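You operate a simulated robot arm through the tools that you are given. There is no shell and no other tool. Be economical: measure what you need, move in short steps, check, and stop when the job is done.

You are at the controls of a simulated two-armed robot. One attempt, no reset.

Task
Pick up the head tube with the smallest size on its label from the jig parts table top with one hand, pass it to the other hand and put it on the door end of the tube bench.

It is judged by the outcome, as a careful person would: the job done as asked, and still so three seconds after it is handed in. It fails if anything else is knocked over, pushed out of place, dropped, spilled or broken.

Robot
Two 7-joint arms with two-finger parallel grippers on one trunk, on a base that drives. Base frame: it is fixed to the floor where the robot stands at the start and does not move with it; the origin is under the middle of the robot, x ahead of it, y to its left, z up. Lengths are in m, angles in rad, forces in N, time in s.
The left shoulder is at the start at [0.07, 0.177, 1.07], the right one opposite. With the tool pointing down near the work surface each hand reaches from about 0.3 to 0.74 m from the robot's upright axis, wherever it stands, measured 20 degrees to its own side. Places, roughly: door end of the tube bench [1.2, 1.6, 0.9]. Payload 3.43 kg a hand.
The tool frame of a hand sits at the grasp point between the pads (the TCP): z along the fingers, y along the line on which they close. The tips reach 0.03 m beyond it. The gripper opens to 0.094 m. The fingers are 0.028 m wide and 0.01 m thick; the gripper's body (0.05 by 0.096 m) begins 0.055 m behind the TCP.
Orientation is that of the tool frame in the base frame, as a unit quaternion [x, y, z, w]. With the fingers straight down and closing along the base's y, the tool's x points along the base's -x, its y along +y and its z along -z.

Tools
- The arms move only by the tool servo_tool. It takes "left_increments", "right_increments" or both (then of equal length, played together; a hand with none holds still); each is a list of rows, each a list of 7 numbers: the turn, a rotation vector about the tool's x, y, z in units of 4 degrees (1.0 is 4 degrees), then the shift along the tool's x, y, z in units of 50 mm (1.0 is 50 mm), then the closure, from 0 (fully open) to 1 (shut). In form: [[ax, ay, az, dx, dy, dz, fingers], ...]. A call has 1 to 10 rows; each row shifts and turns the commanded pose from where the row before left it, along the tool's axes as they then stand. A call with a number of a shift or a turn outside -1 to 1 is refused whole. Each row takes 0.2 s and may step no farther than 0.05 m and 0.15 rad from the row before; otherwise, or with a gripper value out of range, the whole call is refused. Where a pose cannot be reached the arm comes as near as it can. A force on the tool above 40 N (or 10 N above the force at the start of the call, whichever is more), or a blocked arm, ends the call early, and 0.2 s more pass. Each finger travels about 0.153 m/s and halts on what it meets, pressing with about 27 N; the grip force reading is that of the motor and also rises with nothing between the fingers. The clock runs only during rows and for 0.2 s after the last one: add rows that do not move to give the fingers time. It gives the time, the measured TCP pose, the force on the tool (base axes), the opening and the grip force at its end, in the units of the frame above (readings bear some noise), with the torque about the TCP (base axes, N m) and any sound that the robot's microphone picked up.
- Cameras (640 x 400 px; columns grow to the right, rows downward): "scene" is now at [0.1316, -0.0187, 1.3748]; the picture's right is [-0.20, -0.98, 0.00], its down [-0.69, 0.14, -0.71] and it looks along [0.69, -0.14, -0.70] (base axes); focal length 261 px, centre (320, 200). "left" rides on the left gripper at [0.076, -0.014, -0.103] in its tool frame; the picture's right is [0.18, 0.98, 0.00], its down [-0.75, 0.14, -0.64] and it looks along [-0.63, 0.12, 0.77] (tool axes); focal length 243 px, centre (320, 200). "right" rides on the right gripper at [0.076, 0.014, -0.103] in its tool frame; the picture's right is [-0.18, 0.98, 0.00], its down [-0.75, -0.14, -0.64] and it looks along [-0.63, -0.12, 0.77] (tool axes); focal length 243 px, centre (320, 200). There is no depth. A picture from a camera that has moved, and an enlarged one, comes with that camera's place and axes in the base frame and with its lens.
- camera(camera): a new picture of that camera. The clock stands still meanwhile.
- raise_lower(by): slides the trunk up (or, below 0, down) by that many m; the arms and the scene camera ride with it, the base frame stays. It gives what a move gives, with no picture.
- steer(legs): drives the robot by 1 to 6 legs, each [ahead, turn to the left] in m and rad, along the robot's own axes; the way and the turn of a leg run together, so that a leg with both is an arc; at most 1.5 m and 3.142 rad a leg. The arms and the cameras ride along, it lands a little off, and it stops where it bumps. It gives what a move gives.
- head_to(pan, tilt): turns the head with the scene camera to pan (to the left, within 1.501 rad either way) and tilt (down, from -0.506 to 1.204), counted from straight ahead of the robot. It gives what a move gives.
- zoom(camera, box): a new picture of the part [left, top, right, bottom] of that camera's present view, enlarged. The clock stands still meanwhile.
- sign_off(): hands the job in; it is judged then, once.

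Go step by step. Nothing tells you exact positions but the pictures and the camera data: compare them with the known pose of the tool, close in by small moves and look again before you grip or let go. The budget is 120 turns and 92 pictures, counting those below and the enlarged ones. Unless the task says otherwise, let go and move clear before handing in, and close with one line.

The tools are called after "Emit:" as name(argument=value, ...) on one line, values as JSON. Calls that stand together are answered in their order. servo_tool: Moves the arms, as the interface text tells. Its arguments: {"type":"object","properties":{"left_increments":{"type":"array","items":{"type":"array","items":{"type":"number"}}},"right_increments":{"type":"array","items":{"type":"array","items":{"type":"number"}}}},"required":[]} The other tools are called the same way: raise_lower (by) slides the trunk up or down; steer (legs) drives the base; head_to (pan, tilt) turns the head that bears the scene camera; camera (camera) takes a picture; zoom (camera, box) takes an enlarged picture of a part of a camera's view; sign_off () hands the job in.

At the start:

```text
t: 0.0
left_position: [0.5445, 0.1645, 1.0681]
left_ee_rot: [-0.001, 1.0, -0.001, -0.001]
left_ft_force: [1.0, -0.5, 0.2]
left_wrist_torque: [-0.05, 0.0, -0.01]
left_width: 0.0938
left_grasp_force: 0.0
right_position: [0.3767, -0.1954, 1.0812]
right_ee_rot: [-0.001, 1.0, 0.0, 0.001]
right_ft_force: [0.2, -0.1, 0.1]
right_wrist_torque: [-0.04, 0.01, 0.02]
right_width: 0.094
right_grasp_force: 0.0
trunk travel left (down, up): [-0.65, 0.19]
robot x, y, heading: [-0.0012, -0.0033, 0.003]
head pan, tilt: [-0.204, 0.782]
```

scene: 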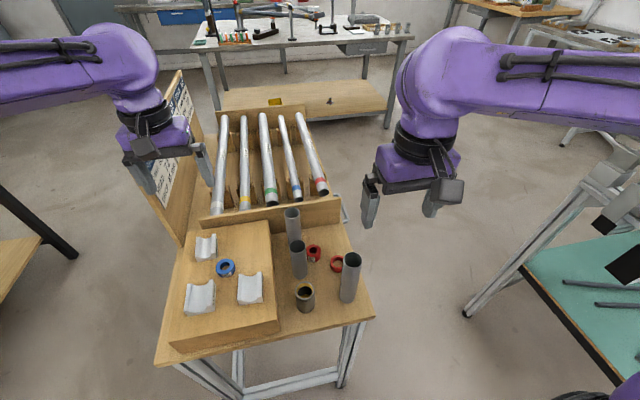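
right: 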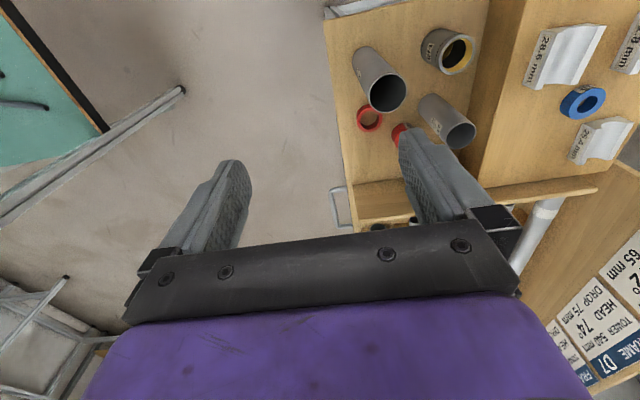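
left: 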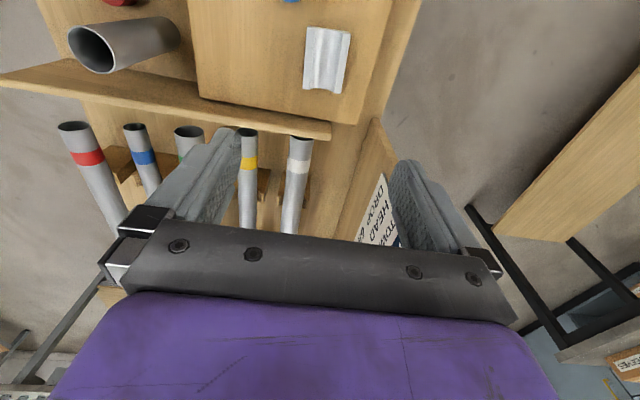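

I see a jig parts table ahead with four upright grey tubes, rings and blocks. I need to read the labels, so I'll zoom in on the scene and right views.

Emit:
zoom(camera="scene", box=[260, 195, 380, 320])

Emit:
zoom(camera="right", box=[320, 0, 500, 180])

Emit:
head_to(pan=0.9, tilt=0.4)

Emit:
camera(camera="scene")

```text
3.20 times, centred on (320, 258) of scene
camera zoom: at [0.1316, -0.0187, 1.3748], right [-0.2, -0.98, 0.0], down [-0.69, 0.14, -0.71], along [0.69, -0.14, -0.7], focal length 837 px, centre (320, 16)
```

zoom: 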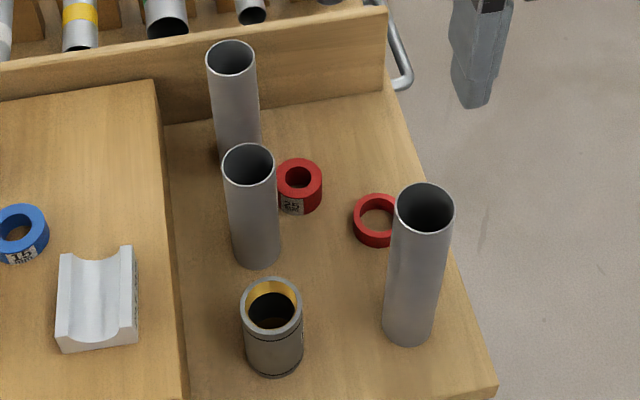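

```text
2.22 times, centred on (410, 90) of right
camera zoom: at [0.3015, -0.1811, 1.1866], right [0.18, 0.98, 0.0], down [0.75, -0.14, 0.64], along [0.63, -0.12, -0.77], focal length 539 px, centre (120, 444)
```

zoom: 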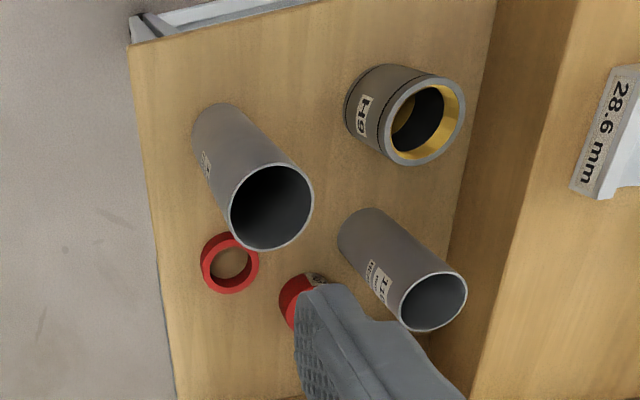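

```text
t: 1.3
left_position: [0.5458, 0.1642, 1.0679]
left_ee_rot: [-0.001, 1.0, -0.002, -0.001]
left_ft_force: [1.0, -0.1, -0.9]
left_wrist_torque: [-0.01, 0.0, 0.01]
left_width: 0.0939
left_grasp_force: 0.1
right_position: [0.3774, -0.1946, 1.0819]
right_ee_rot: [0.0, 1.0, 0.002, 0.001]
right_ft_force: [0.7, 0.2, 0.1]
right_wrist_torque: [-0.01, 0.01, 0.01]
right_width: 0.0942
right_grasp_force: 0.0
trunk travel left (down, up): [-0.65, 0.19]
robot x, y, heading: [-0.0041, 0.0022, -0.005]
head pan, tilt: [0.901, 0.4]
```

```text
86 pictures are left
camera scene: at [0.1094, 0.0704, 1.4084], right [0.78, -0.62, 0.0], down [-0.24, -0.3, -0.92], along [0.57, 0.72, -0.39], focal length 261 px, centre (320, 200)
```

scene: 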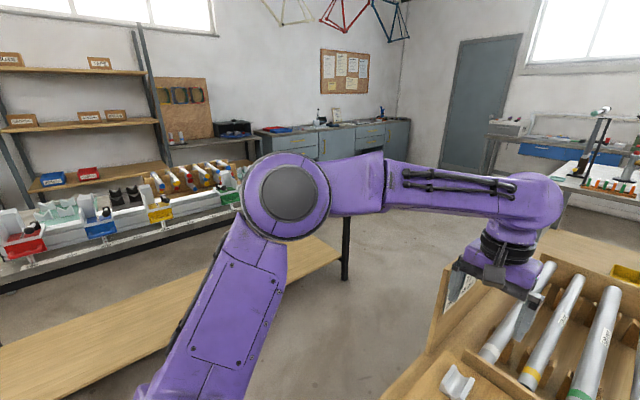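

The labels face to the robot's right. I'll zoom tighter on the tubes from the right hand camera.

Emit:
zoom(camera="right", box=[340, 30, 420, 110])

Emit:
zoom(camera="right", box=[400, 80, 480, 160])

Emit:
zoom(camera="right", box=[410, 10, 490, 90])

Emit:
zoom(camera="scene", box=[0, 120, 260, 282])

```text
5.00 times, centred on (380, 70) of right
camera zoom: at [0.3015, -0.1812, 1.1866], right [0.18, 0.98, 0.0], down [0.75, -0.14, 0.64], along [0.63, -0.12, -0.77], focal length 1213 px, centre (20, 850)
```

zoom: 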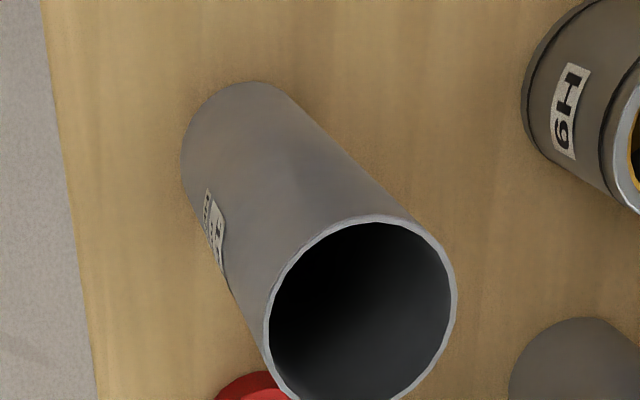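

```text
5.00 times, centred on (440, 120) of right
camera zoom: at [0.3015, -0.1812, 1.1866], right [0.18, 0.98, 0.0], down [0.75, -0.14, 0.64], along [0.63, -0.12, -0.77], focal length 1213 px, centre (-280, 600)
```

zoom: 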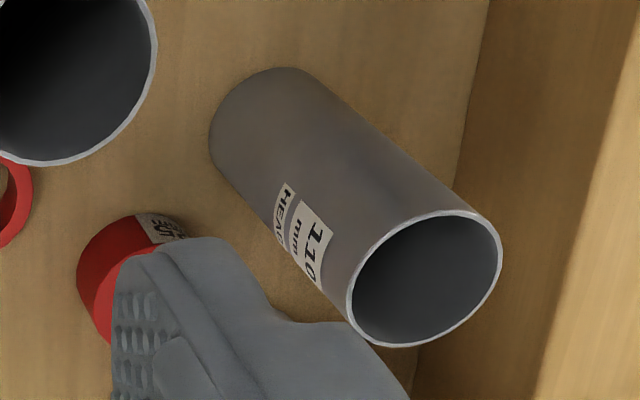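

```text
5.00 times, centred on (450, 50) of right
camera zoom: at [0.3015, -0.1812, 1.1866], right [0.18, 0.98, 0.0], down [0.75, -0.14, 0.64], along [0.63, -0.12, -0.77], focal length 1213 px, centre (-330, 950)
```

zoom: 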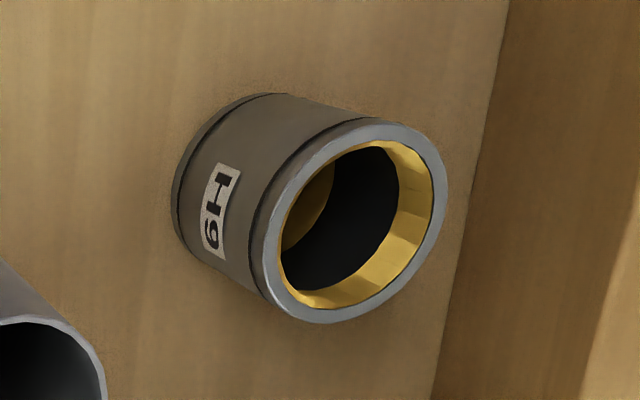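

```text
2.46 times, centred on (130, 201) of scene
camera zoom: at [0.1094, 0.0704, 1.4084], right [0.78, -0.62, 0.0], down [-0.24, -0.3, -0.92], along [0.57, 0.72, -0.39], focal length 644 px, centre (788, 198)
```

zoom: 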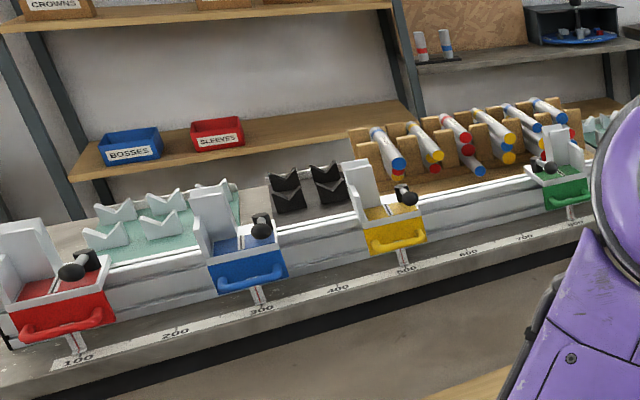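

One tube reads "HEAD 110 mm" and stands near (0.46, -0.04) on a top at about z 0.80. The tall one is at (0.38, -0.13), and a third stands farther off. I'll swing the right hand back and yaw its camera to read the other labels.

Emit:
servo_tool(right_increments=[[0, 0, 0, 0.6, -1, 0, 0], [0, 0, 0, 0.6, -1, 0, 0], [0, 0, 0, 0.6, -1, 0, 0], [0, 0, -1, 0, 0, 0, 0], [0, 0, -1, 0, 0, 0, 0], [0, 0, -1, 0, 0, 0, 0], [0, 0, -1, 0, 0, 0, 0], [0, 0, -1, 0, 0, 0, 0], [0, 0, -1, 0, 0, 0, 0], [0, 0, -1, 0, 0, 0, 0]])

Emit:
servo_tool(right_increments=[[0, 0, -1, 0, 0, 0, 0], [0, 0, -1, 0, 0, 0, 0], [0, 0, -1, 0, 0, 0, 0], [0, 0, -1, 0, 0, 0, 0], [0, 0, -1, 0, 0, 0, 0], [0, 0, -1, 0, 0, 0, 0]])

Emit:
camera(camera="right")

```text
refused: row 1 steps farther than a row can; nothing moved
```

```text
t: 2.7
left_position: [0.5452, 0.1631, 1.067]
left_ee_rot: [-0.001, 1.0, -0.002, 0.0]
left_ft_force: [-0.5, -0.8, 0.1]
left_wrist_torque: [-0.02, 0.01, 0.01]
left_width: 0.0941
left_grasp_force: 0.1
right_position: [0.3765, -0.1953, 1.0824]
right_ee_rot: [-0.21, 0.978, 0.0, 0.001]
right_ft_force: [0.2, 0.2, -0.3]
right_wrist_torque: [0.0, -0.02, 0.01]
right_width: 0.0942
right_grasp_force: 0.1
trunk travel left (down, up): [-0.65, 0.19]
robot x, y, heading: [-0.0018, -0.0025, 0.002]
head pan, tilt: [0.901, 0.4]
```

```text
81 pictures are left
camera right: at [0.3026, -0.2135, 1.1864], right [-0.23, 0.97, 0.0], down [0.74, 0.18, 0.64], along [0.62, 0.15, -0.77], focal length 243 px, centre (320, 200)
```

right: 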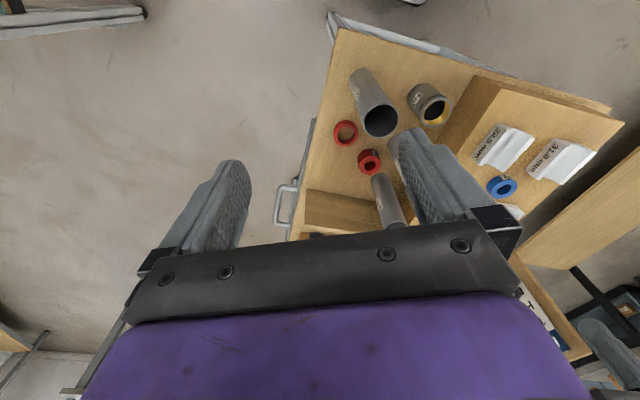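

The yaw direction is right. I'll back the hand off and yaw further.

Emit:
servo_tool(right_increments=[[0, 0, 0, 0.76, -0.48, 0, 0], [0, 0, 0, 0.76, -0.48, 0, 0], [0, 0, 0, 0.76, -0.48, 0, 0], [0, 0, 0, 0.76, -0.48, 0, 0], [0, 0, -1, 0, 0, 0, 0], [0, 0, -1, 0, 0, 0, 0], [0, 0, -1, 0, 0, 0, 0], [0, 0, -1, 0, 0, 0, 0], [0, 0, -1, 0, 0, 0, 0], [0, 0, -1, 0, 0, 0, 0]])

Emit:
camera(camera="right")

```text
t: 4.9
left_position: [0.5456, 0.1643, 1.0673]
left_ee_rot: [0.0, 1.0, -0.001, -0.001]
left_ft_force: [-0.3, 0.0, 0.1]
left_wrist_torque: [0.03, -0.01, 0.01]
left_width: 0.094
left_grasp_force: 0.0
right_position: [0.2933, -0.3248, 1.0798]
right_ee_rot: [-0.409, 0.913, 0.0, 0.001]
right_ft_force: [0.3, -0.2, -0.1]
right_wrist_torque: [-0.02, -0.01, -0.05]
right_width: 0.0942
right_grasp_force: 0.0
right hand out of reach, approached as far as the arm can: row 4, 5
trunk travel left (down, up): [-0.65, 0.19]
robot x, y, heading: [-0.0016, -0.0023, 0.003]
head pan, tilt: [0.901, 0.4]
```

```text
80 pictures are left
camera right: at [0.2328, -0.3726, 1.1828], right [-0.61, 0.79, 0.0], down [0.61, 0.47, 0.64], along [0.51, 0.39, -0.77], focal length 243 px, centre (320, 200)
```

right: 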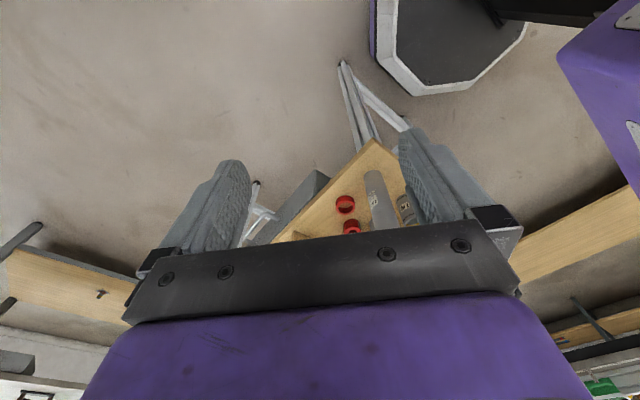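

The gripper body hides the farther tubes, so I'll tilt the hand up and look again.

Emit:
servo_tool(right_increments=[[0, -1, 0, 0, 0, 0, 0], [0, -1, 0, 0, 0, 0, 0], [0, -1, 0, 0, 0, 0, 0], [0, -1, 0, 0, 0, 0, 0], [0, -1, 0, 0, 0, 0, 0], [0, -1, 0, 0, 0, 0, 0], [0, -1, 0, 0, 0, 0, 0]])

Emit:
camera(camera="right")

```text
t: 6.5
left_position: [0.5455, 0.163, 1.0674]
left_ee_rot: [0.0, 1.0, -0.001, -0.001]
left_ft_force: [-0.6, -0.3, 0.5]
left_wrist_torque: [-0.03, 0.0, 0.01]
left_width: 0.0941
left_grasp_force: 0.1
right_position: [0.294, -0.326, 1.0795]
right_ee_rot: [-0.395, 0.886, 0.1, 0.223]
right_ft_force: [-0.1, 0.6, 1.2]
right_wrist_torque: [-0.01, 0.0, 0.02]
right_width: 0.094
right_grasp_force: 0.1
trunk travel left (down, up): [-0.65, 0.19]
robot x, y, heading: [-0.0012, 0.001, 0.003]
head pan, tilt: [0.901, 0.4]
```

```text
79 pictures are left
camera right: at [0.2063, -0.4022, 1.1354], right [-0.62, 0.78, 0.09], down [0.35, 0.17, 0.92], along [0.7, 0.6, -0.38], focal length 243 px, centre (320, 200)
```

right: 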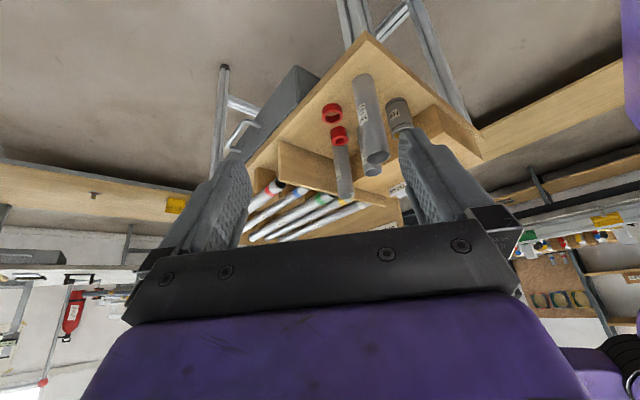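

Emit:
zoom(camera="right", box=[310, 65, 410, 205])

Emit:
zoom(camera="right", box=[325, 120, 365, 200])

Emit:
zoom(camera="right", box=[345, 75, 395, 150])

```text
2.86 times, centred on (360, 135) of right
camera zoom: at [0.2063, -0.4022, 1.1354], right [-0.62, 0.78, 0.09], down [0.35, 0.17, 0.92], along [0.7, 0.6, -0.38], focal length 693 px, centre (206, 386)
```

zoom: 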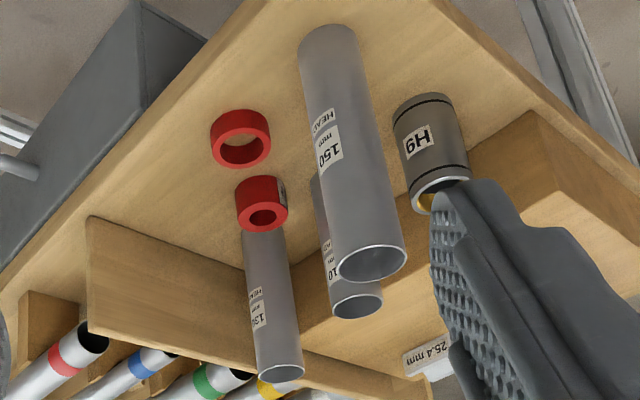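

```text
5.00 times, centred on (345, 160) of right
camera zoom: at [0.2063, -0.4022, 1.1354], right [-0.62, 0.78, 0.09], down [0.35, 0.17, 0.92], along [0.7, 0.6, -0.38], focal length 1213 px, centre (195, 400)
```

zoom: 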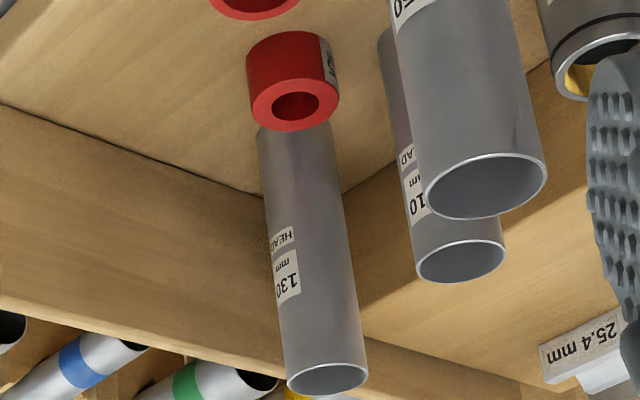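

```text
5.33 times, centred on (370, 112) of right
camera zoom: at [0.2063, -0.4022, 1.1354], right [-0.62, 0.78, 0.09], down [0.35, 0.17, 0.92], along [0.7, 0.6, -0.38], focal length 1294 px, centre (53, 667)
```

zoom: 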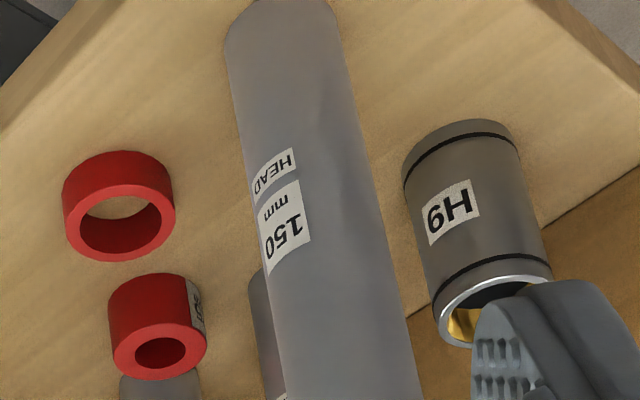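

The labels read 150, 130 and 110, so the 110 mm tube at about (0.459, -0.038, top 0.91) is the one. I'll level the right hand and yaw it to 90° so its camera faces right and it closes along x.

Emit:
servo_tool(right_increments=[[0, 1, 0, 0, 0, 0, 0], [0, 1, 0, 0, 0, 0, 0], [0, 1, 0, 0, 0, 0, 0], [0, 1, 0, 0, 0, 0, 0], [0, 1, 0, 0, 0, 0, 0], [0, 1, 0, 0, 0, 0, 0], [0, 1, 0, 0, 0, 0, 0], [0, 0, -1, 0, 0, 0, 0], [0, 0, -1, 0, 0, 0, 0], [0, 0, -1, 0, 0, 0, 0]])

Emit:
servo_tool(right_increments=[[0, 0, -1, 0, 0, 0, 0.36], [0, 0, -1, 0, 0, 0, 0.36], [0, 0, -1, 0, 0, 0, 0.36], [0, 0, -1, 0, 0, 0, 0.36], [0, 0, -1, 0, 0, 0, 0.36], [0, 0, -1, 0, 0, 0, 0.36], [0, 0, -1, 0, 0, 0, 0.36], [0, 0, -0.4, 0, 0, 0, 0.36]])

Emit:
head_to(pan=-0.1, tilt=0.9)

Emit:
camera(camera="scene")

```text
t: 8.7
left_position: [0.5441, 0.1634, 1.0669]
left_ee_rot: [0.0, 1.0, -0.001, -0.001]
left_ft_force: [-0.5, 0.3, -0.8]
left_wrist_torque: [-0.02, -0.01, 0.02]
left_width: 0.0939
left_grasp_force: 0.0
right_position: [0.2942, -0.3257, 1.0792]
right_ee_rot: [-0.501, 0.865, 0.001, 0.0]
right_ft_force: [-0.7, 1.3, -0.2]
right_wrist_torque: [-0.01, -0.03, 0.03]
right_width: 0.0943
right_grasp_force: 0.0
trunk travel left (down, up): [-0.65, 0.19]
robot x, y, heading: [0.0033, 0.0003, 0.001]
head pan, tilt: [0.901, 0.4]
```

```text
t: 10.5
left_position: [0.5463, 0.1635, 1.068]
left_ee_rot: [0.0, 1.0, -0.001, -0.002]
left_ft_force: [0.3, 0.1, -0.6]
left_wrist_torque: [0.0, -0.01, 0.02]
left_width: 0.0941
left_grasp_force: 0.1
right_position: [0.2937, -0.3259, 1.0789]
right_ee_rot: [-0.706, 0.708, 0.0, 0.001]
right_ft_force: [-0.1, 0.1, -0.4]
right_wrist_torque: [0.0, 0.02, -0.01]
right_width: 0.0601
right_grasp_force: 0.0
trunk travel left (down, up): [-0.65, 0.19]
robot x, y, heading: [-0.003, 0.0011, 0.001]
head pan, tilt: [0.901, 0.4]
```

```text
t: 11.8
left_position: [0.5464, 0.1636, 1.0664]
left_ee_rot: [0.0, 1.0, -0.001, 0.0]
left_ft_force: [0.5, 0.3, 0.3]
left_wrist_torque: [0.0, 0.01, 0.0]
left_width: 0.0939
left_grasp_force: 0.0
right_position: [0.2934, -0.3246, 1.0805]
right_ee_rot: [-0.705, 0.71, 0.0, 0.001]
right_ft_force: [0.2, 0.4, -0.2]
right_wrist_torque: [0.01, 0.01, 0.02]
right_width: 0.0601
right_grasp_force: 0.0
trunk travel left (down, up): [-0.65, 0.19]
robot x, y, heading: [-0.0006, 0.0008, 0.002]
head pan, tilt: [-0.099, 0.901]
```

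```text
75 pictures are left
camera scene: at [0.1269, -0.0097, 1.3654], right [-0.1, -1.0, 0.0], down [-0.78, 0.08, -0.62], along [0.62, -0.06, -0.78], focal length 261 px, centre (320, 200)
```

scene: 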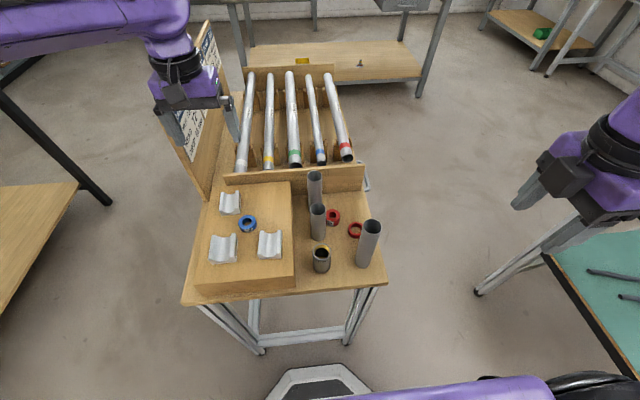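

The tubes are still in place, so I'll move the right hand level to a spot above the 110 tube.

Emit:
servo_tool(right_increments=[[0, 0, 0, -0.7175, -0.4125, 0, 0.36], [0, 0, 0, -0.7175, -0.4125, 0, 0.36], [0, 0, 0, -0.7175, -0.4125, 0, 0.36], [0, 0, 0, -0.7175, -0.4125, 0, 0.36], [0, 0, 0, -0.7175, -0.4125, 0, 0.36], [0, 0, 0, -0.7175, -0.4125, 0, 0.36], [0, 0, 0, -0.7175, -0.4125, 0, 0.36], [0, 0, 0, -0.7175, -0.4125, 0, 0.36]])

Emit:
camera(camera="right")

Emit:
camera(camera="scene")

```text
t: 13.6
left_position: [0.5473, 0.1665, 1.0665]
left_ee_rot: [0.0, 1.0, -0.002, -0.001]
left_ft_force: [1.1, 0.9, -0.7]
left_wrist_torque: [-0.04, -0.01, 0.01]
left_width: 0.0941
left_grasp_force: 0.0
right_position: [0.4628, -0.0362, 1.0791]
right_ee_rot: [-0.705, 0.709, 0.0, 0.0]
right_ft_force: [-0.1, 0.8, 0.0]
right_wrist_torque: [0.01, 0.01, 0.04]
right_width: 0.0601
right_grasp_force: 0.1
trunk travel left (down, up): [-0.65, 0.19]
robot x, y, heading: [-0.0005, 0.001, -0.001]
head pan, tilt: [-0.099, 0.901]
```

```text
74 pictures are left
camera right: at [0.4491, -0.1118, 1.1836], right [-0.98, 0.19, 0.0], down [0.14, 0.75, 0.64], along [0.12, 0.63, -0.77], focal length 243 px, centre (320, 200)
```

right: 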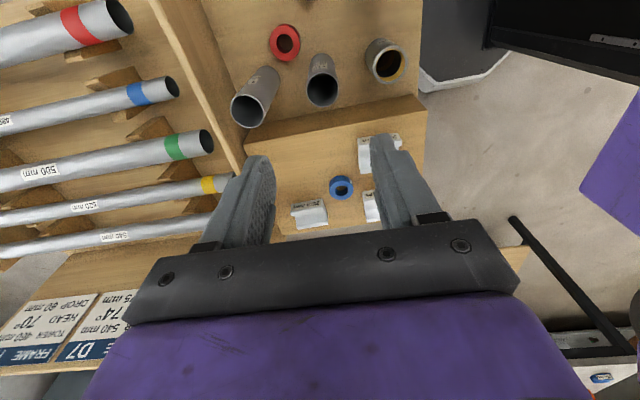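

```text
73 pictures are left
camera scene: at [0.1283, -0.0072, 1.3652], right [-0.1, -1.0, 0.0], down [-0.78, 0.08, -0.62], along [0.62, -0.06, -0.78], focal length 261 px, centre (320, 200)
```

scene: 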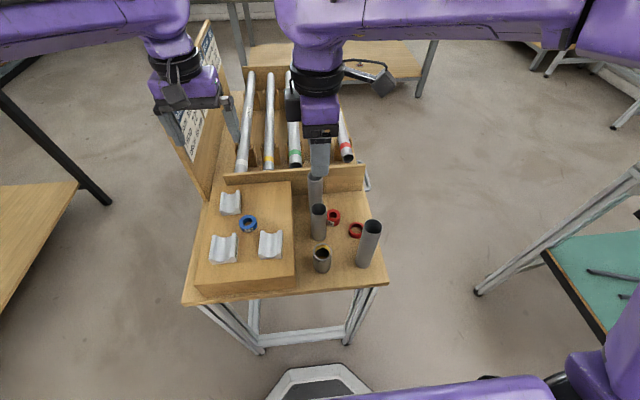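

The tube rim triangulates to (0.463, -0.036, 0.913), directly under the hand. I'll go down until the tips straddle the rim and then check.

Emit:
servo_tool(right_increments=[[0, 0, 0, 0, 0, 0.6, 0.36], [0, 0, 0, 0, 0, 0.6, 0.36], [0, 0, 0, 0, 0, 0.6, 0.36], [0, 0, 0, 0, 0, 0.6, 0.36], [0, 0, 0, 0, 0, 0.5, 0.36]])

Emit:
camera(camera="right")

Emit:
zoom(camera="scene", box=[270, 130, 400, 280])

```text
t: 14.8
left_position: [0.546, 0.1641, 1.068]
left_ee_rot: [0.0, 1.0, -0.001, 0.0]
left_ft_force: [-0.5, 0.6, 0.3]
left_wrist_torque: [0.02, 0.01, 0.07]
left_width: 0.0939
left_grasp_force: 0.1
right_position: [0.4605, -0.0395, 0.9357]
right_ee_rot: [-0.705, 0.709, 0.001, 0.001]
right_ft_force: [-0.3, 1.0, 0.5]
right_wrist_torque: [0.0, 0.02, -0.01]
right_width: 0.06
right_grasp_force: 0.0
trunk travel left (down, up): [-0.65, 0.19]
robot x, y, heading: [-0.0033, -0.0018, 0.0]
head pan, tilt: [-0.099, 0.901]
```

```text
72 pictures are left
camera right: at [0.4469, -0.1153, 1.0398], right [-0.98, 0.19, 0.0], down [0.14, 0.75, 0.64], along [0.12, 0.63, -0.77], focal length 243 px, centre (320, 200)
```

right: 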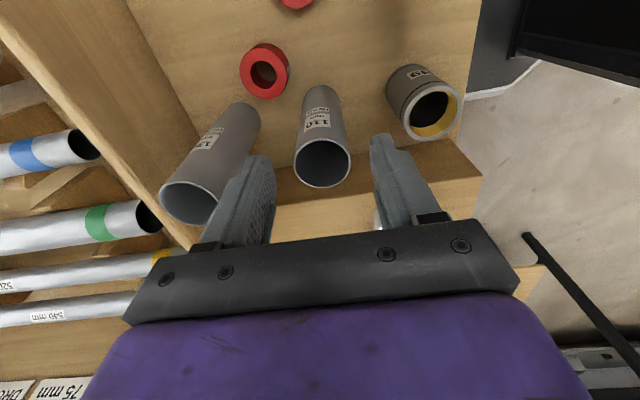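

```text
2.67 times, centred on (335, 205) of scene
camera zoom: at [0.1273, -0.0095, 1.3654], right [-0.1, -1.0, 0.0], down [-0.78, 0.08, -0.62], along [0.62, -0.06, -0.78], focal length 697 px, centre (280, 187)
```

zoom: 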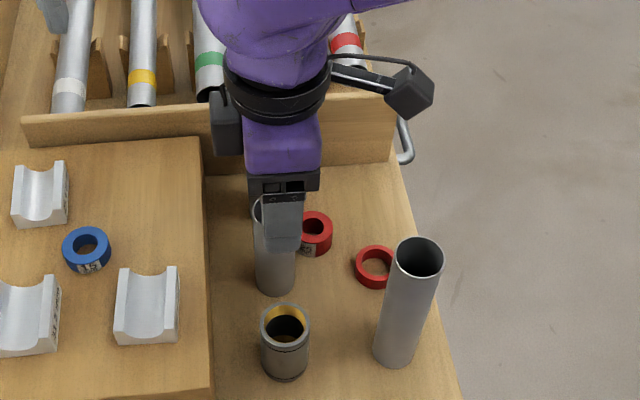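

The rim is at (0.460, -0.040), centred between the fingers. I'll descend 38 mm and close.

Emit:
servo_tool(right_increments=[[0, 0, 0, 0, 0, 0.38, 0.36], [0, 0, 0, 0, 0, 0.38, 0.36], [0, 0, 0, 0, 0, 0, 1], [0, 0, 0, 0, 0, 0, 1], [0, 0, 0, 0, 0, 0, 1]])

Emit:
camera(camera="right")

```text
t: 16.0
left_position: [0.5457, 0.1648, 1.067]
left_ee_rot: [0.0, 1.0, -0.002, -0.001]
left_ft_force: [-1.0, -0.4, 0.9]
left_wrist_torque: [-0.02, 0.0, -0.01]
left_width: 0.0942
left_grasp_force: 0.1
right_position: [0.4609, -0.0378, 0.8979]
right_ee_rot: [-0.705, 0.709, 0.001, 0.001]
right_ft_force: [-0.6, 0.1, -0.9]
right_wrist_torque: [-0.02, 0.0, -0.02]
right_width: 0.0359
right_grasp_force: 27.0
trunk travel left (down, up): [-0.65, 0.19]
robot x, y, heading: [0.0013, 0.0003, -0.001]
head pan, tilt: [-0.099, 0.901]
```

```text
70 pictures are left
camera right: at [0.4471, -0.1149, 1.001], right [-0.98, 0.19, 0.0], down [0.14, 0.75, 0.64], along [0.12, 0.63, -0.77], focal length 243 px, centre (320, 200)
```

right: 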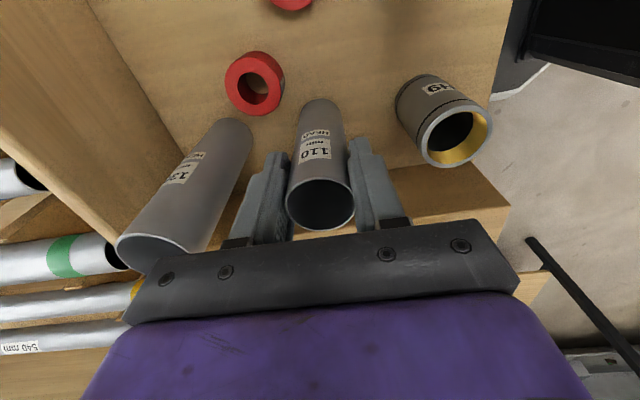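

The tube is gripped (width 35.9 mm, 27 N). I'll lift straight up.

Emit:
servo_tool(right_increments=[[0, 0, 0, 0, 0, -0.5, 1], [0, 0, 0, 0, 0, -0.8, 1], [0, 0, 0, 0, 0, -0.8, 1], [0, 0, 0, 0, 0, -0.8, 1], [0, 0, 0, 0, 0, -0.8, 1], [0, 0, 0, 0, 0, -0.8, 1]])

Emit:
camera(camera="right")

Emit:
camera(camera="scene")

```text
t: 17.4
left_position: [0.5452, 0.1633, 1.0671]
left_ee_rot: [0.0, 1.0, -0.001, 0.0]
left_ft_force: [-0.7, -0.3, -1.3]
left_wrist_torque: [0.02, -0.01, 0.04]
left_width: 0.094
left_grasp_force: 0.1
right_position: [0.4565, -0.0403, 1.1236]
right_ee_rot: [-0.705, 0.709, -0.001, 0.001]
right_ft_force: [-0.3, 0.2, 0.0]
right_wrist_torque: [0.02, -0.02, -0.04]
right_width: 0.0359
right_grasp_force: 26.8
trunk travel left (down, up): [-0.65, 0.19]
robot x, y, heading: [-0.0019, -0.0013, -0.002]
head pan, tilt: [-0.099, 0.901]
```

```text
69 pictures are left
camera right: at [0.4442, -0.116, 1.2267], right [-0.98, 0.19, 0.0], down [0.14, 0.75, 0.64], along [0.12, 0.63, -0.77], focal length 243 px, centre (320, 200)
```

right: 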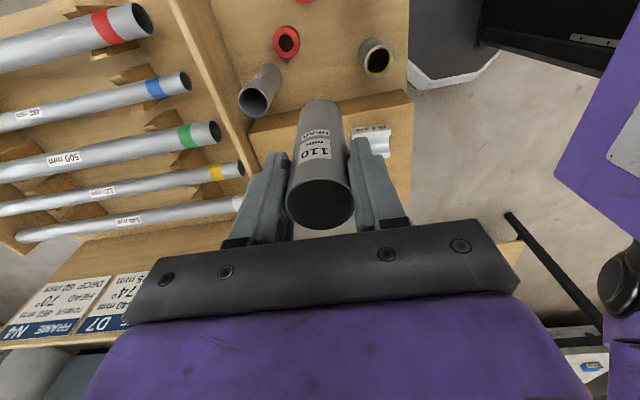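

```text
68 pictures are left
camera scene: at [0.1262, -0.0093, 1.3654], right [-0.1, -1.0, 0.0], down [-0.78, 0.08, -0.62], along [0.62, -0.06, -0.78], focal length 261 px, centre (320, 200)
```

scene: 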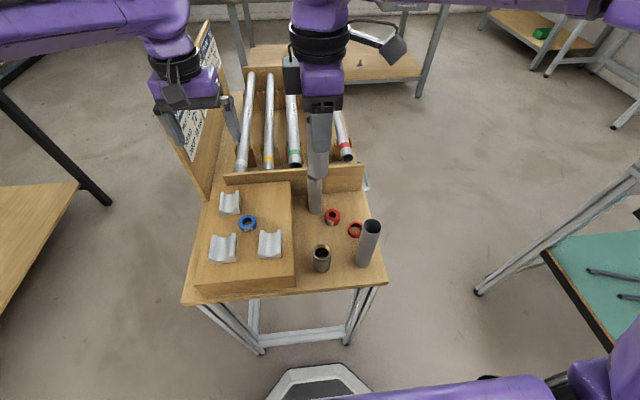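

The tube is clear of the table and held firmly. Next I'll move the left hand out and yaw it for a sideways grasp with its camera on top.

Emit:
servo_tool(left_increments=[[0, 0, 0, 0, 1, 0, 0], [0, 0, 0, 0, 1, 0, 0], [0, 0, 0, 0, 1, 0, 0], [0, 0, -1, 0, 0, 0, 0], [0, 0, -1, 0, 0, 0, 0], [0, 0, -1, 0, 0, 0, 0], [0, 0, -1, 0, 0, 0, 0], [0, 0, -1, 0, 0, 0, 0], [0, 0, -1, 0, 0, 0, 0], [0, 0, -1, 0, 0, 0, 0]])

Emit:
servo_tool(left_increments=[[0, 0, -1, 0, 0, 0, 0], [0, 0, -1, 0, 0, 0, 0], [0, 0, -1, 0, 0, 0, 0], [0, 0, -1, 0, 0, 0, 0], [0, 0, -1, 0, 0, 0, 0], [0, 0, -1, 0, 0, 0, 0], [0, 0, -1, 0, 0, 0, 0], [0, 0, -1, 0, 0, 0, 0], [0, 0, -1, 0, 0, 0, 0], [0, 0, -1, 0, 0, 0, 0]])

Emit:
servo_tool(left_increments=[[0, 0, -1, 0, 0, 0, 0], [0, 0, -1, 0, 0, 0, 0], [0, 0, -1, 0, 0, 0, 0], [0, 0, -1, 0, 0, 0, 0], [0, 0, -1, 0, 0, 0, 0], [0, 0, -0.5, 0, 0, 0, 0]])

```text
t: 19.6
left_position: [0.5449, 0.314, 1.0669]
left_ee_rot: [-0.243, 0.97, -0.001, 0.0]
left_ft_force: [-0.5, -0.1, -0.5]
left_wrist_torque: [-0.01, -0.02, 0.01]
left_width: 0.0938
left_grasp_force: 0.0
right_position: [0.4581, -0.0398, 1.1214]
right_ee_rot: [-0.706, 0.709, 0.0, 0.002]
right_ft_force: [1.2, -0.4, -1.6]
right_wrist_torque: [-0.01, 0.0, 0.0]
right_width: 0.0358
right_grasp_force: 26.8
trunk travel left (down, up): [-0.65, 0.19]
robot x, y, heading: [0.0014, 0.006, 0.0]
head pan, tilt: [-0.099, 0.901]
```

```text
t: 21.8
left_position: [0.5457, 0.3135, 1.0673]
left_ee_rot: [-0.559, 0.829, -0.001, -0.001]
left_ft_force: [0.3, -0.2, -0.3]
left_wrist_torque: [0.0, 0.0, -0.02]
left_width: 0.094
left_grasp_force: 0.1
right_position: [0.4588, -0.0405, 1.1212]
right_ee_rot: [-0.706, 0.709, 0.0, 0.001]
right_ft_force: [0.2, 1.1, -1.2]
right_wrist_torque: [0.01, -0.02, 0.01]
right_width: 0.0363
right_grasp_force: 26.7
trunk travel left (down, up): [-0.65, 0.19]
robot x, y, heading: [-0.0, 0.0017, 0.003]
head pan, tilt: [-0.099, 0.901]
```

```text
t: 23.2
left_position: [0.5458, 0.314, 1.0661]
left_ee_rot: [-0.707, 0.707, -0.001, -0.002]
left_ft_force: [-0.6, -0.6, -0.2]
left_wrist_torque: [0.01, -0.02, -0.02]
left_width: 0.094
left_grasp_force: 0.1
right_position: [0.4593, -0.0406, 1.122]
right_ee_rot: [-0.705, 0.709, 0.001, 0.001]
right_ft_force: [0.1, -0.2, -1.5]
right_wrist_torque: [0.02, 0.04, 0.0]
right_width: 0.0361
right_grasp_force: 26.9
trunk travel left (down, up): [-0.65, 0.19]
robot x, y, heading: [-0.001, -0.0018, 0.003]
head pan, tilt: [-0.099, 0.901]
```

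Now I'll tilt the left hand towards pointing right, stopping 18° below horizontal.

Emit:
servo_tool(left_increments=[[0, 1, 0, 0, 0, 0, 0], [0, 1, 0, 0, 0, 0, 0], [0, 1, 0, 0, 0, 0, 0], [0, 1, 0, 0, 0, 0, 0], [0, 1, 0, 0, 0, 0, 0], [0, 1, 0, 0, 0, 0, 0], [0, 1, 0, 0, 0, 0, 0], [0, 1, 0, 0, 0, 0, 0], [0, 1, 0, 0, 0, 0, 0], [0, 1, 0, 0, 0, 0, 0]])

Emit:
servo_tool(left_increments=[[0, 1, 0, 0, 0, 0, 0], [0, 1, 0, 0, 0, 0, 0], [0, 1, 0, 0, 0, 0, 0], [0, 1, 0, 0, 0, 0, 0], [0, 1, 0, 0, 0, 0, 0], [0, 1, 0, 0, 0, 0, 0], [0, 1, 0, 0, 0, 0, 0], [0, 1, 0, 0, 0, 0, 0]])

Emit:
camera(camera="left")

Emit:
camera(camera="scene")

```text
t: 25.4
left_position: [0.5451, 0.3141, 1.0669]
left_ee_rot: [0.664, -0.664, 0.243, 0.244]
left_ft_force: [0.1, 0.3, 0.6]
left_wrist_torque: [-0.01, 0.02, 0.02]
left_width: 0.0942
left_grasp_force: 0.1
right_position: [0.4581, -0.0395, 1.1228]
right_ee_rot: [-0.706, 0.709, -0.001, 0.001]
right_ft_force: [0.0, -0.1, -1.3]
right_wrist_torque: [-0.02, 0.01, 0.0]
right_width: 0.0359
right_grasp_force: 27.4
trunk travel left (down, up): [-0.65, 0.19]
robot x, y, heading: [-0.0018, 0.0016, 0.002]
head pan, tilt: [-0.099, 0.901]
```

```text
t: 27.2
left_position: [0.5461, 0.3135, 1.0658]
left_ee_rot: [-0.571, 0.571, -0.416, -0.417]
left_ft_force: [-0.1, -0.2, 0.0]
left_wrist_torque: [0.04, 0.0, 0.04]
left_width: 0.094
left_grasp_force: 0.1
right_position: [0.4593, -0.0395, 1.1217]
right_ee_rot: [-0.705, 0.71, 0.0, -0.001]
right_ft_force: [-0.2, -0.1, -1.1]
right_wrist_torque: [0.02, -0.02, -0.03]
right_width: 0.0358
right_grasp_force: 27.1
trunk travel left (down, up): [-0.65, 0.19]
robot x, y, heading: [0.0054, 0.0025, -0.004]
head pan, tilt: [-0.099, 0.901]
```

```text
67 pictures are left
camera left: at [0.561, 0.3896, 1.1697], right [-0.98, -0.06, 0.18], down [-0.14, 0.84, -0.52], along [-0.12, -0.54, -0.84], focal length 243 px, centre (320, 200)
```

left: 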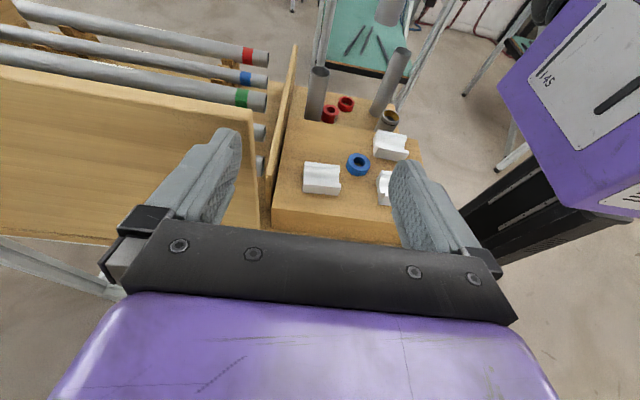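

```text
66 pictures are left
camera scene: at [0.1272, -0.0089, 1.3654], right [-0.1, -1.0, 0.0], down [-0.78, 0.08, -0.62], along [0.62, -0.06, -0.78], focal length 261 px, centre (320, 200)
```

scene: 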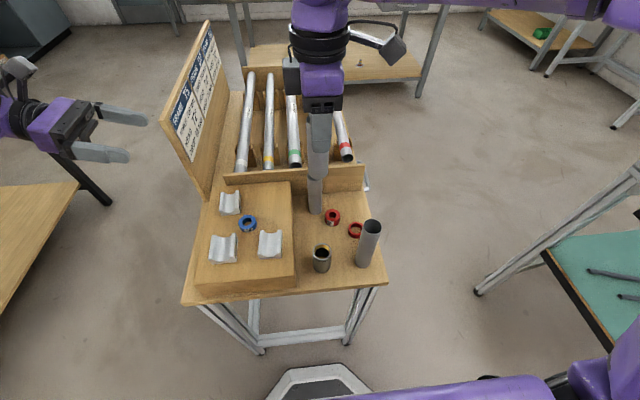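

The spec board stands at x ≥ 0.6 near the left hand, so I'll bring both hands back to x ≈ 0.41 for the handover, with the tube at y ≈ 0.01.

Emit:
servo_tool(left_increments=[[0, 0, 0, 0, 0.9, 0, 0], [0, 0, 0, 0, 0.9, 0, 0], [0, 0, 0, 0, 0.9, 0, 0]], right_increments=[[0, 0, 0, -0.4, 0.35, 0, 1], [0, 0, 0, -0.3, 0.35, 0, 1], [0, 0, 0, -0.3, 0.3, 0, 1]])

Emit:
camera(camera="left")

Emit:
camera(camera="scene")

```text
t: 28.0
left_position: [0.412, 0.3095, 1.0711]
left_ee_rot: [-0.572, 0.573, -0.415, -0.415]
left_ft_force: [-0.9, -1.0, -0.5]
left_wrist_torque: [0.06, -0.01, -0.01]
left_width: 0.0938
left_grasp_force: 0.0
right_position: [0.4089, 0.0065, 1.122]
right_ee_rot: [-0.704, 0.71, 0.001, 0.002]
right_ft_force: [-0.5, -1.0, -0.8]
right_wrist_torque: [0.04, 0.0, 0.03]
right_width: 0.036
right_grasp_force: 27.4
trunk travel left (down, up): [-0.65, 0.19]
robot x, y, heading: [-0.0023, -0.0013, 0.0]
head pan, tilt: [-0.099, 0.901]
```

```text
65 pictures are left
camera left: at [0.4257, 0.3846, 1.1745], right [-0.98, -0.06, 0.17], down [-0.14, 0.84, -0.52], along [-0.12, -0.53, -0.84], focal length 243 px, centre (320, 200)
```

left: 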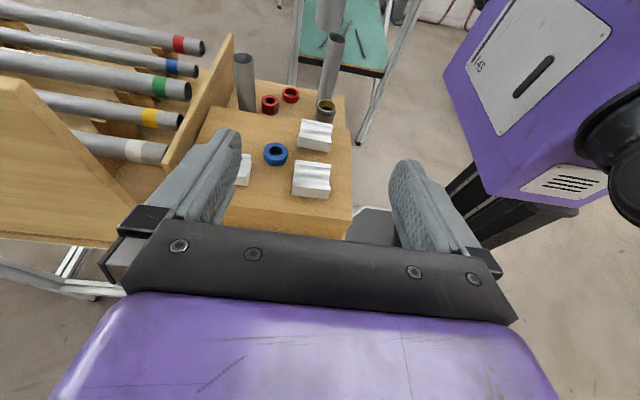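

```text
64 pictures are left
camera scene: at [0.1263, -0.0153, 1.3654], right [-0.1, -0.99, 0.0], down [-0.78, 0.08, -0.62], along [0.62, -0.06, -0.78], focal length 261 px, centre (320, 200)
```

scene: 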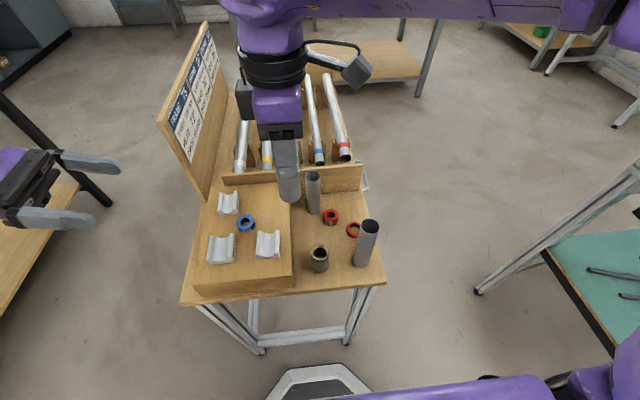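

The tube's bottom shows at the top of the left view, as expected. I'll bring the left hand in about two thirds of the way and look again.

Emit:
servo_tool(left_increments=[[0, 0, 0, 0.23, 0.06, 0.78, 0], [0, 0, 0, 0.23, 0, 0.78, 0], [0, 0, 0, 0.23, 0, 0.78, 0], [0, 0, 0, 0.23, 0, 0.78, 0], [0, 0, 0, 0.23, 0, 0.78, 0]])

Emit:
camera(camera="left")

Emit:
camera(camera="scene")

```text
t: 29.2
left_position: [0.4068, 0.1114, 1.0614]
left_ee_rot: [0.572, -0.571, 0.416, 0.416]
left_ft_force: [-0.3, -0.1, 0.6]
left_wrist_torque: [0.0, -0.03, -0.02]
left_width: 0.0942
left_grasp_force: 0.1
right_position: [0.4097, 0.012, 1.1203]
right_ee_rot: [-0.705, 0.709, 0.0, 0.0]
right_ft_force: [0.7, 0.3, -1.9]
right_wrist_torque: [0.0, -0.01, 0.04]
right_width: 0.0362
right_grasp_force: 27.3
trunk travel left (down, up): [-0.65, 0.19]
robot x, y, heading: [0.0011, -0.0009, -0.001]
head pan, tilt: [-0.099, 0.901]
```

```text
63 pictures are left
camera left: at [0.4217, 0.1865, 1.1636], right [-0.98, -0.06, 0.18], down [-0.14, 0.84, -0.52], along [-0.12, -0.54, -0.84], focal length 243 px, centre (320, 200)
```

left: 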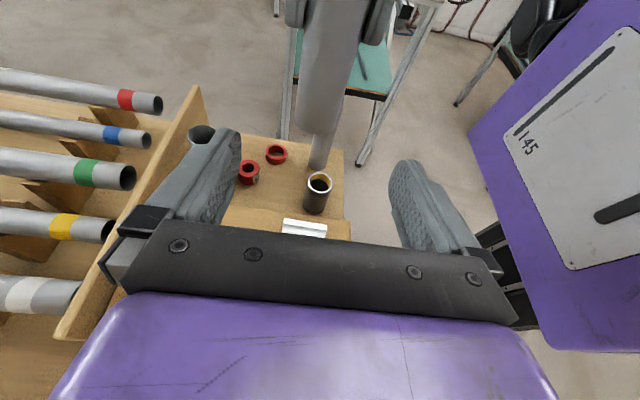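

```text
62 pictures are left
camera scene: at [0.1272, -0.0084, 1.3654], right [-0.1, -1.0, 0.0], down [-0.78, 0.08, -0.62], along [0.62, -0.06, -0.78], focal length 261 px, centre (320, 200)
```

scene: 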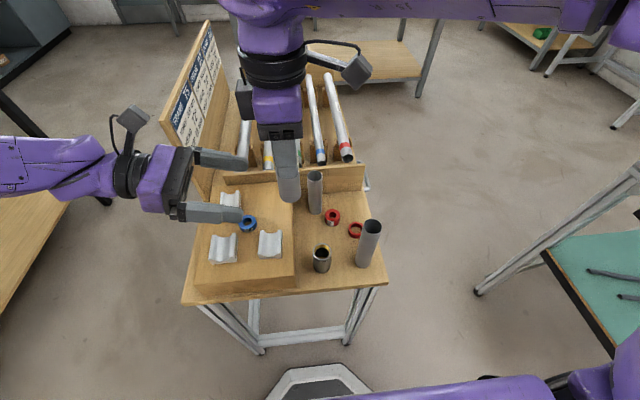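

Centred, with the tube bottom at about z 1.022. I'll go two thirds of the remaining way and check the clearance between the left camera stalk and the right wrist.

Emit:
servo_tool(left_increments=[[0, 0, 0, 0.19, -0.04, 0.64, 0], [0, 0, 0, 0.19, 0, 0.64, 0]])

Emit:
zoom(camera="scene", box=[130, 50, 370, 230])

Emit:
camera(camera="left")

Emit:
camera(camera="right")

```text
t: 29.8
left_position: [0.4087, 0.0454, 1.0602]
left_ee_rot: [0.572, -0.571, 0.416, 0.416]
left_ft_force: [-0.4, -0.5, -1.5]
left_wrist_torque: [0.0, -0.01, -0.04]
left_width: 0.0943
left_grasp_force: 0.1
right_position: [0.4097, 0.0117, 1.1215]
right_ee_rot: [-0.705, 0.709, 0.001, 0.001]
right_ft_force: [0.3, -0.3, -2.1]
right_wrist_torque: [0.0, 0.0, -0.01]
right_width: 0.0358
right_grasp_force: 27.2
trunk travel left (down, up): [-0.65, 0.19]
robot x, y, heading: [-0.0037, 0.0005, -0.004]
head pan, tilt: [-0.099, 0.901]
```

```text
2.22 times, centred on (250, 140) of scene
camera zoom: at [0.1276, -0.0094, 1.3653], right [-0.1, -1.0, 0.0], down [-0.78, 0.08, -0.62], along [0.62, -0.06, -0.78], focal length 581 px, centre (476, 333)
```

zoom: 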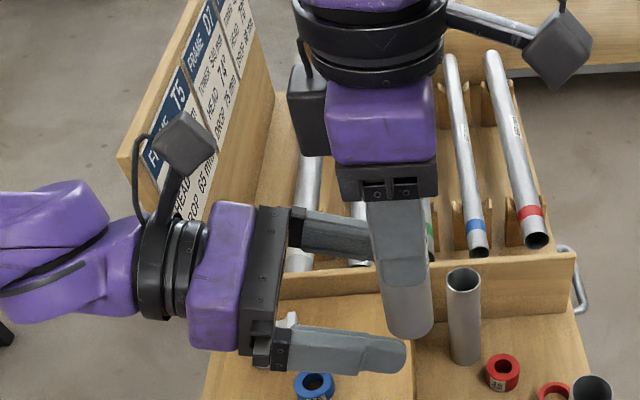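

```text
60 pictures are left
camera left: at [0.4243, 0.1199, 1.1636], right [-0.98, -0.06, 0.18], down [-0.14, 0.84, -0.52], along [-0.12, -0.54, -0.84], focal length 243 px, centre (320, 200)
```

left: 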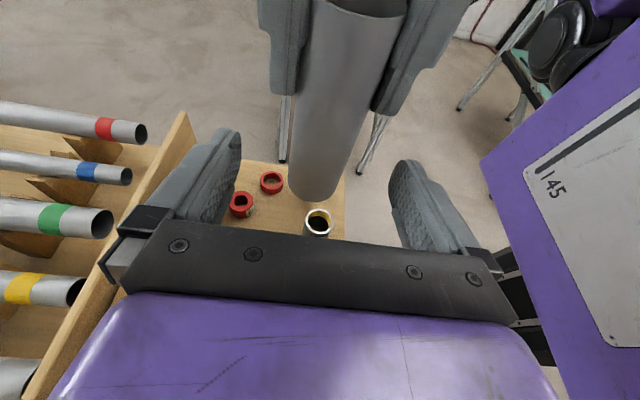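

```text
59 pictures are left
camera right: at [0.3965, -0.0645, 1.2256], right [-0.98, 0.19, 0.0], down [0.14, 0.75, 0.64], along [0.12, 0.63, -0.77], focal length 243 px, centre (320, 200)
```

right: 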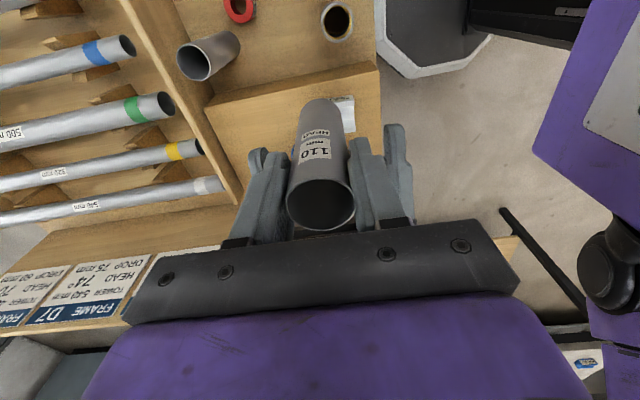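

There's clearance left. I'll advance about 22 mm more so the tube sits well inside the pads, then close the left hand.

Emit:
servo_tool(left_increments=[[0, 0, 0, 0.14, 0, 0.46, 0], [0, 0, 0, 0, 0, 0, 0.4], [0, 0, 0, 0, 0, 0, 1], [0, 0, 0, 0, 0, 0, 1], [0, 0, 0, 0, 0, 0, 1]])

Emit:
camera(camera="left")

Emit:
zoom(camera="scene", box=[130, 50, 370, 230])

```text
t: 31.0
left_position: [0.4096, 0.0211, 1.0608]
left_ee_rot: [0.572, -0.571, 0.417, 0.416]
left_ft_force: [7.3, 2.1, -0.2]
left_wrist_torque: [-0.02, -0.02, 0.03]
left_width: 0.0388
left_grasp_force: 27.1
right_position: [0.4097, 0.0116, 1.1211]
right_ee_rot: [-0.705, 0.709, -0.001, 0.0]
right_ft_force: [-5.7, -2.0, 0.9]
right_wrist_torque: [-0.02, 0.47, 0.03]
right_width: 0.0359
right_grasp_force: 27.1
trunk travel left (down, up): [-0.65, 0.19]
robot x, y, heading: [-0.0044, -0.0001, -0.0]
head pan, tilt: [-0.099, 0.901]
```

```text
58 pictures are left
camera left: at [0.4243, 0.0963, 1.1629], right [-0.98, -0.06, 0.18], down [-0.14, 0.84, -0.52], along [-0.12, -0.54, -0.84], focal length 243 px, centre (320, 200)
```

left: 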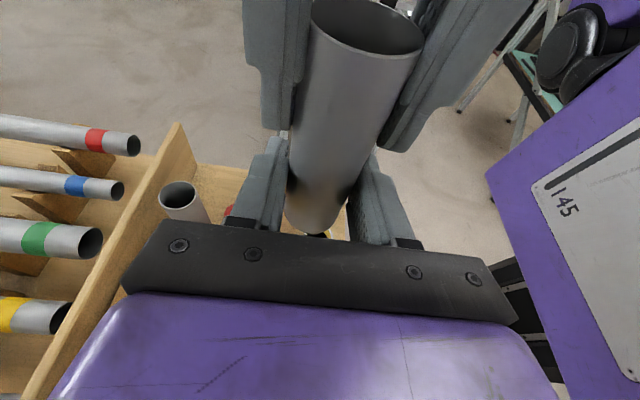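

```text
2.22 times, centred on (250, 140) of scene
camera zoom: at [0.1268, -0.0093, 1.3654], right [-0.1, -1.0, 0.0], down [-0.78, 0.08, -0.62], along [0.62, -0.06, -0.78], focal length 581 px, centre (476, 333)
```

zoom: 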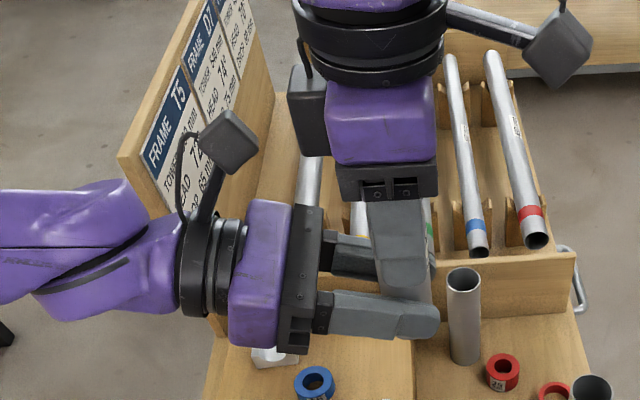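

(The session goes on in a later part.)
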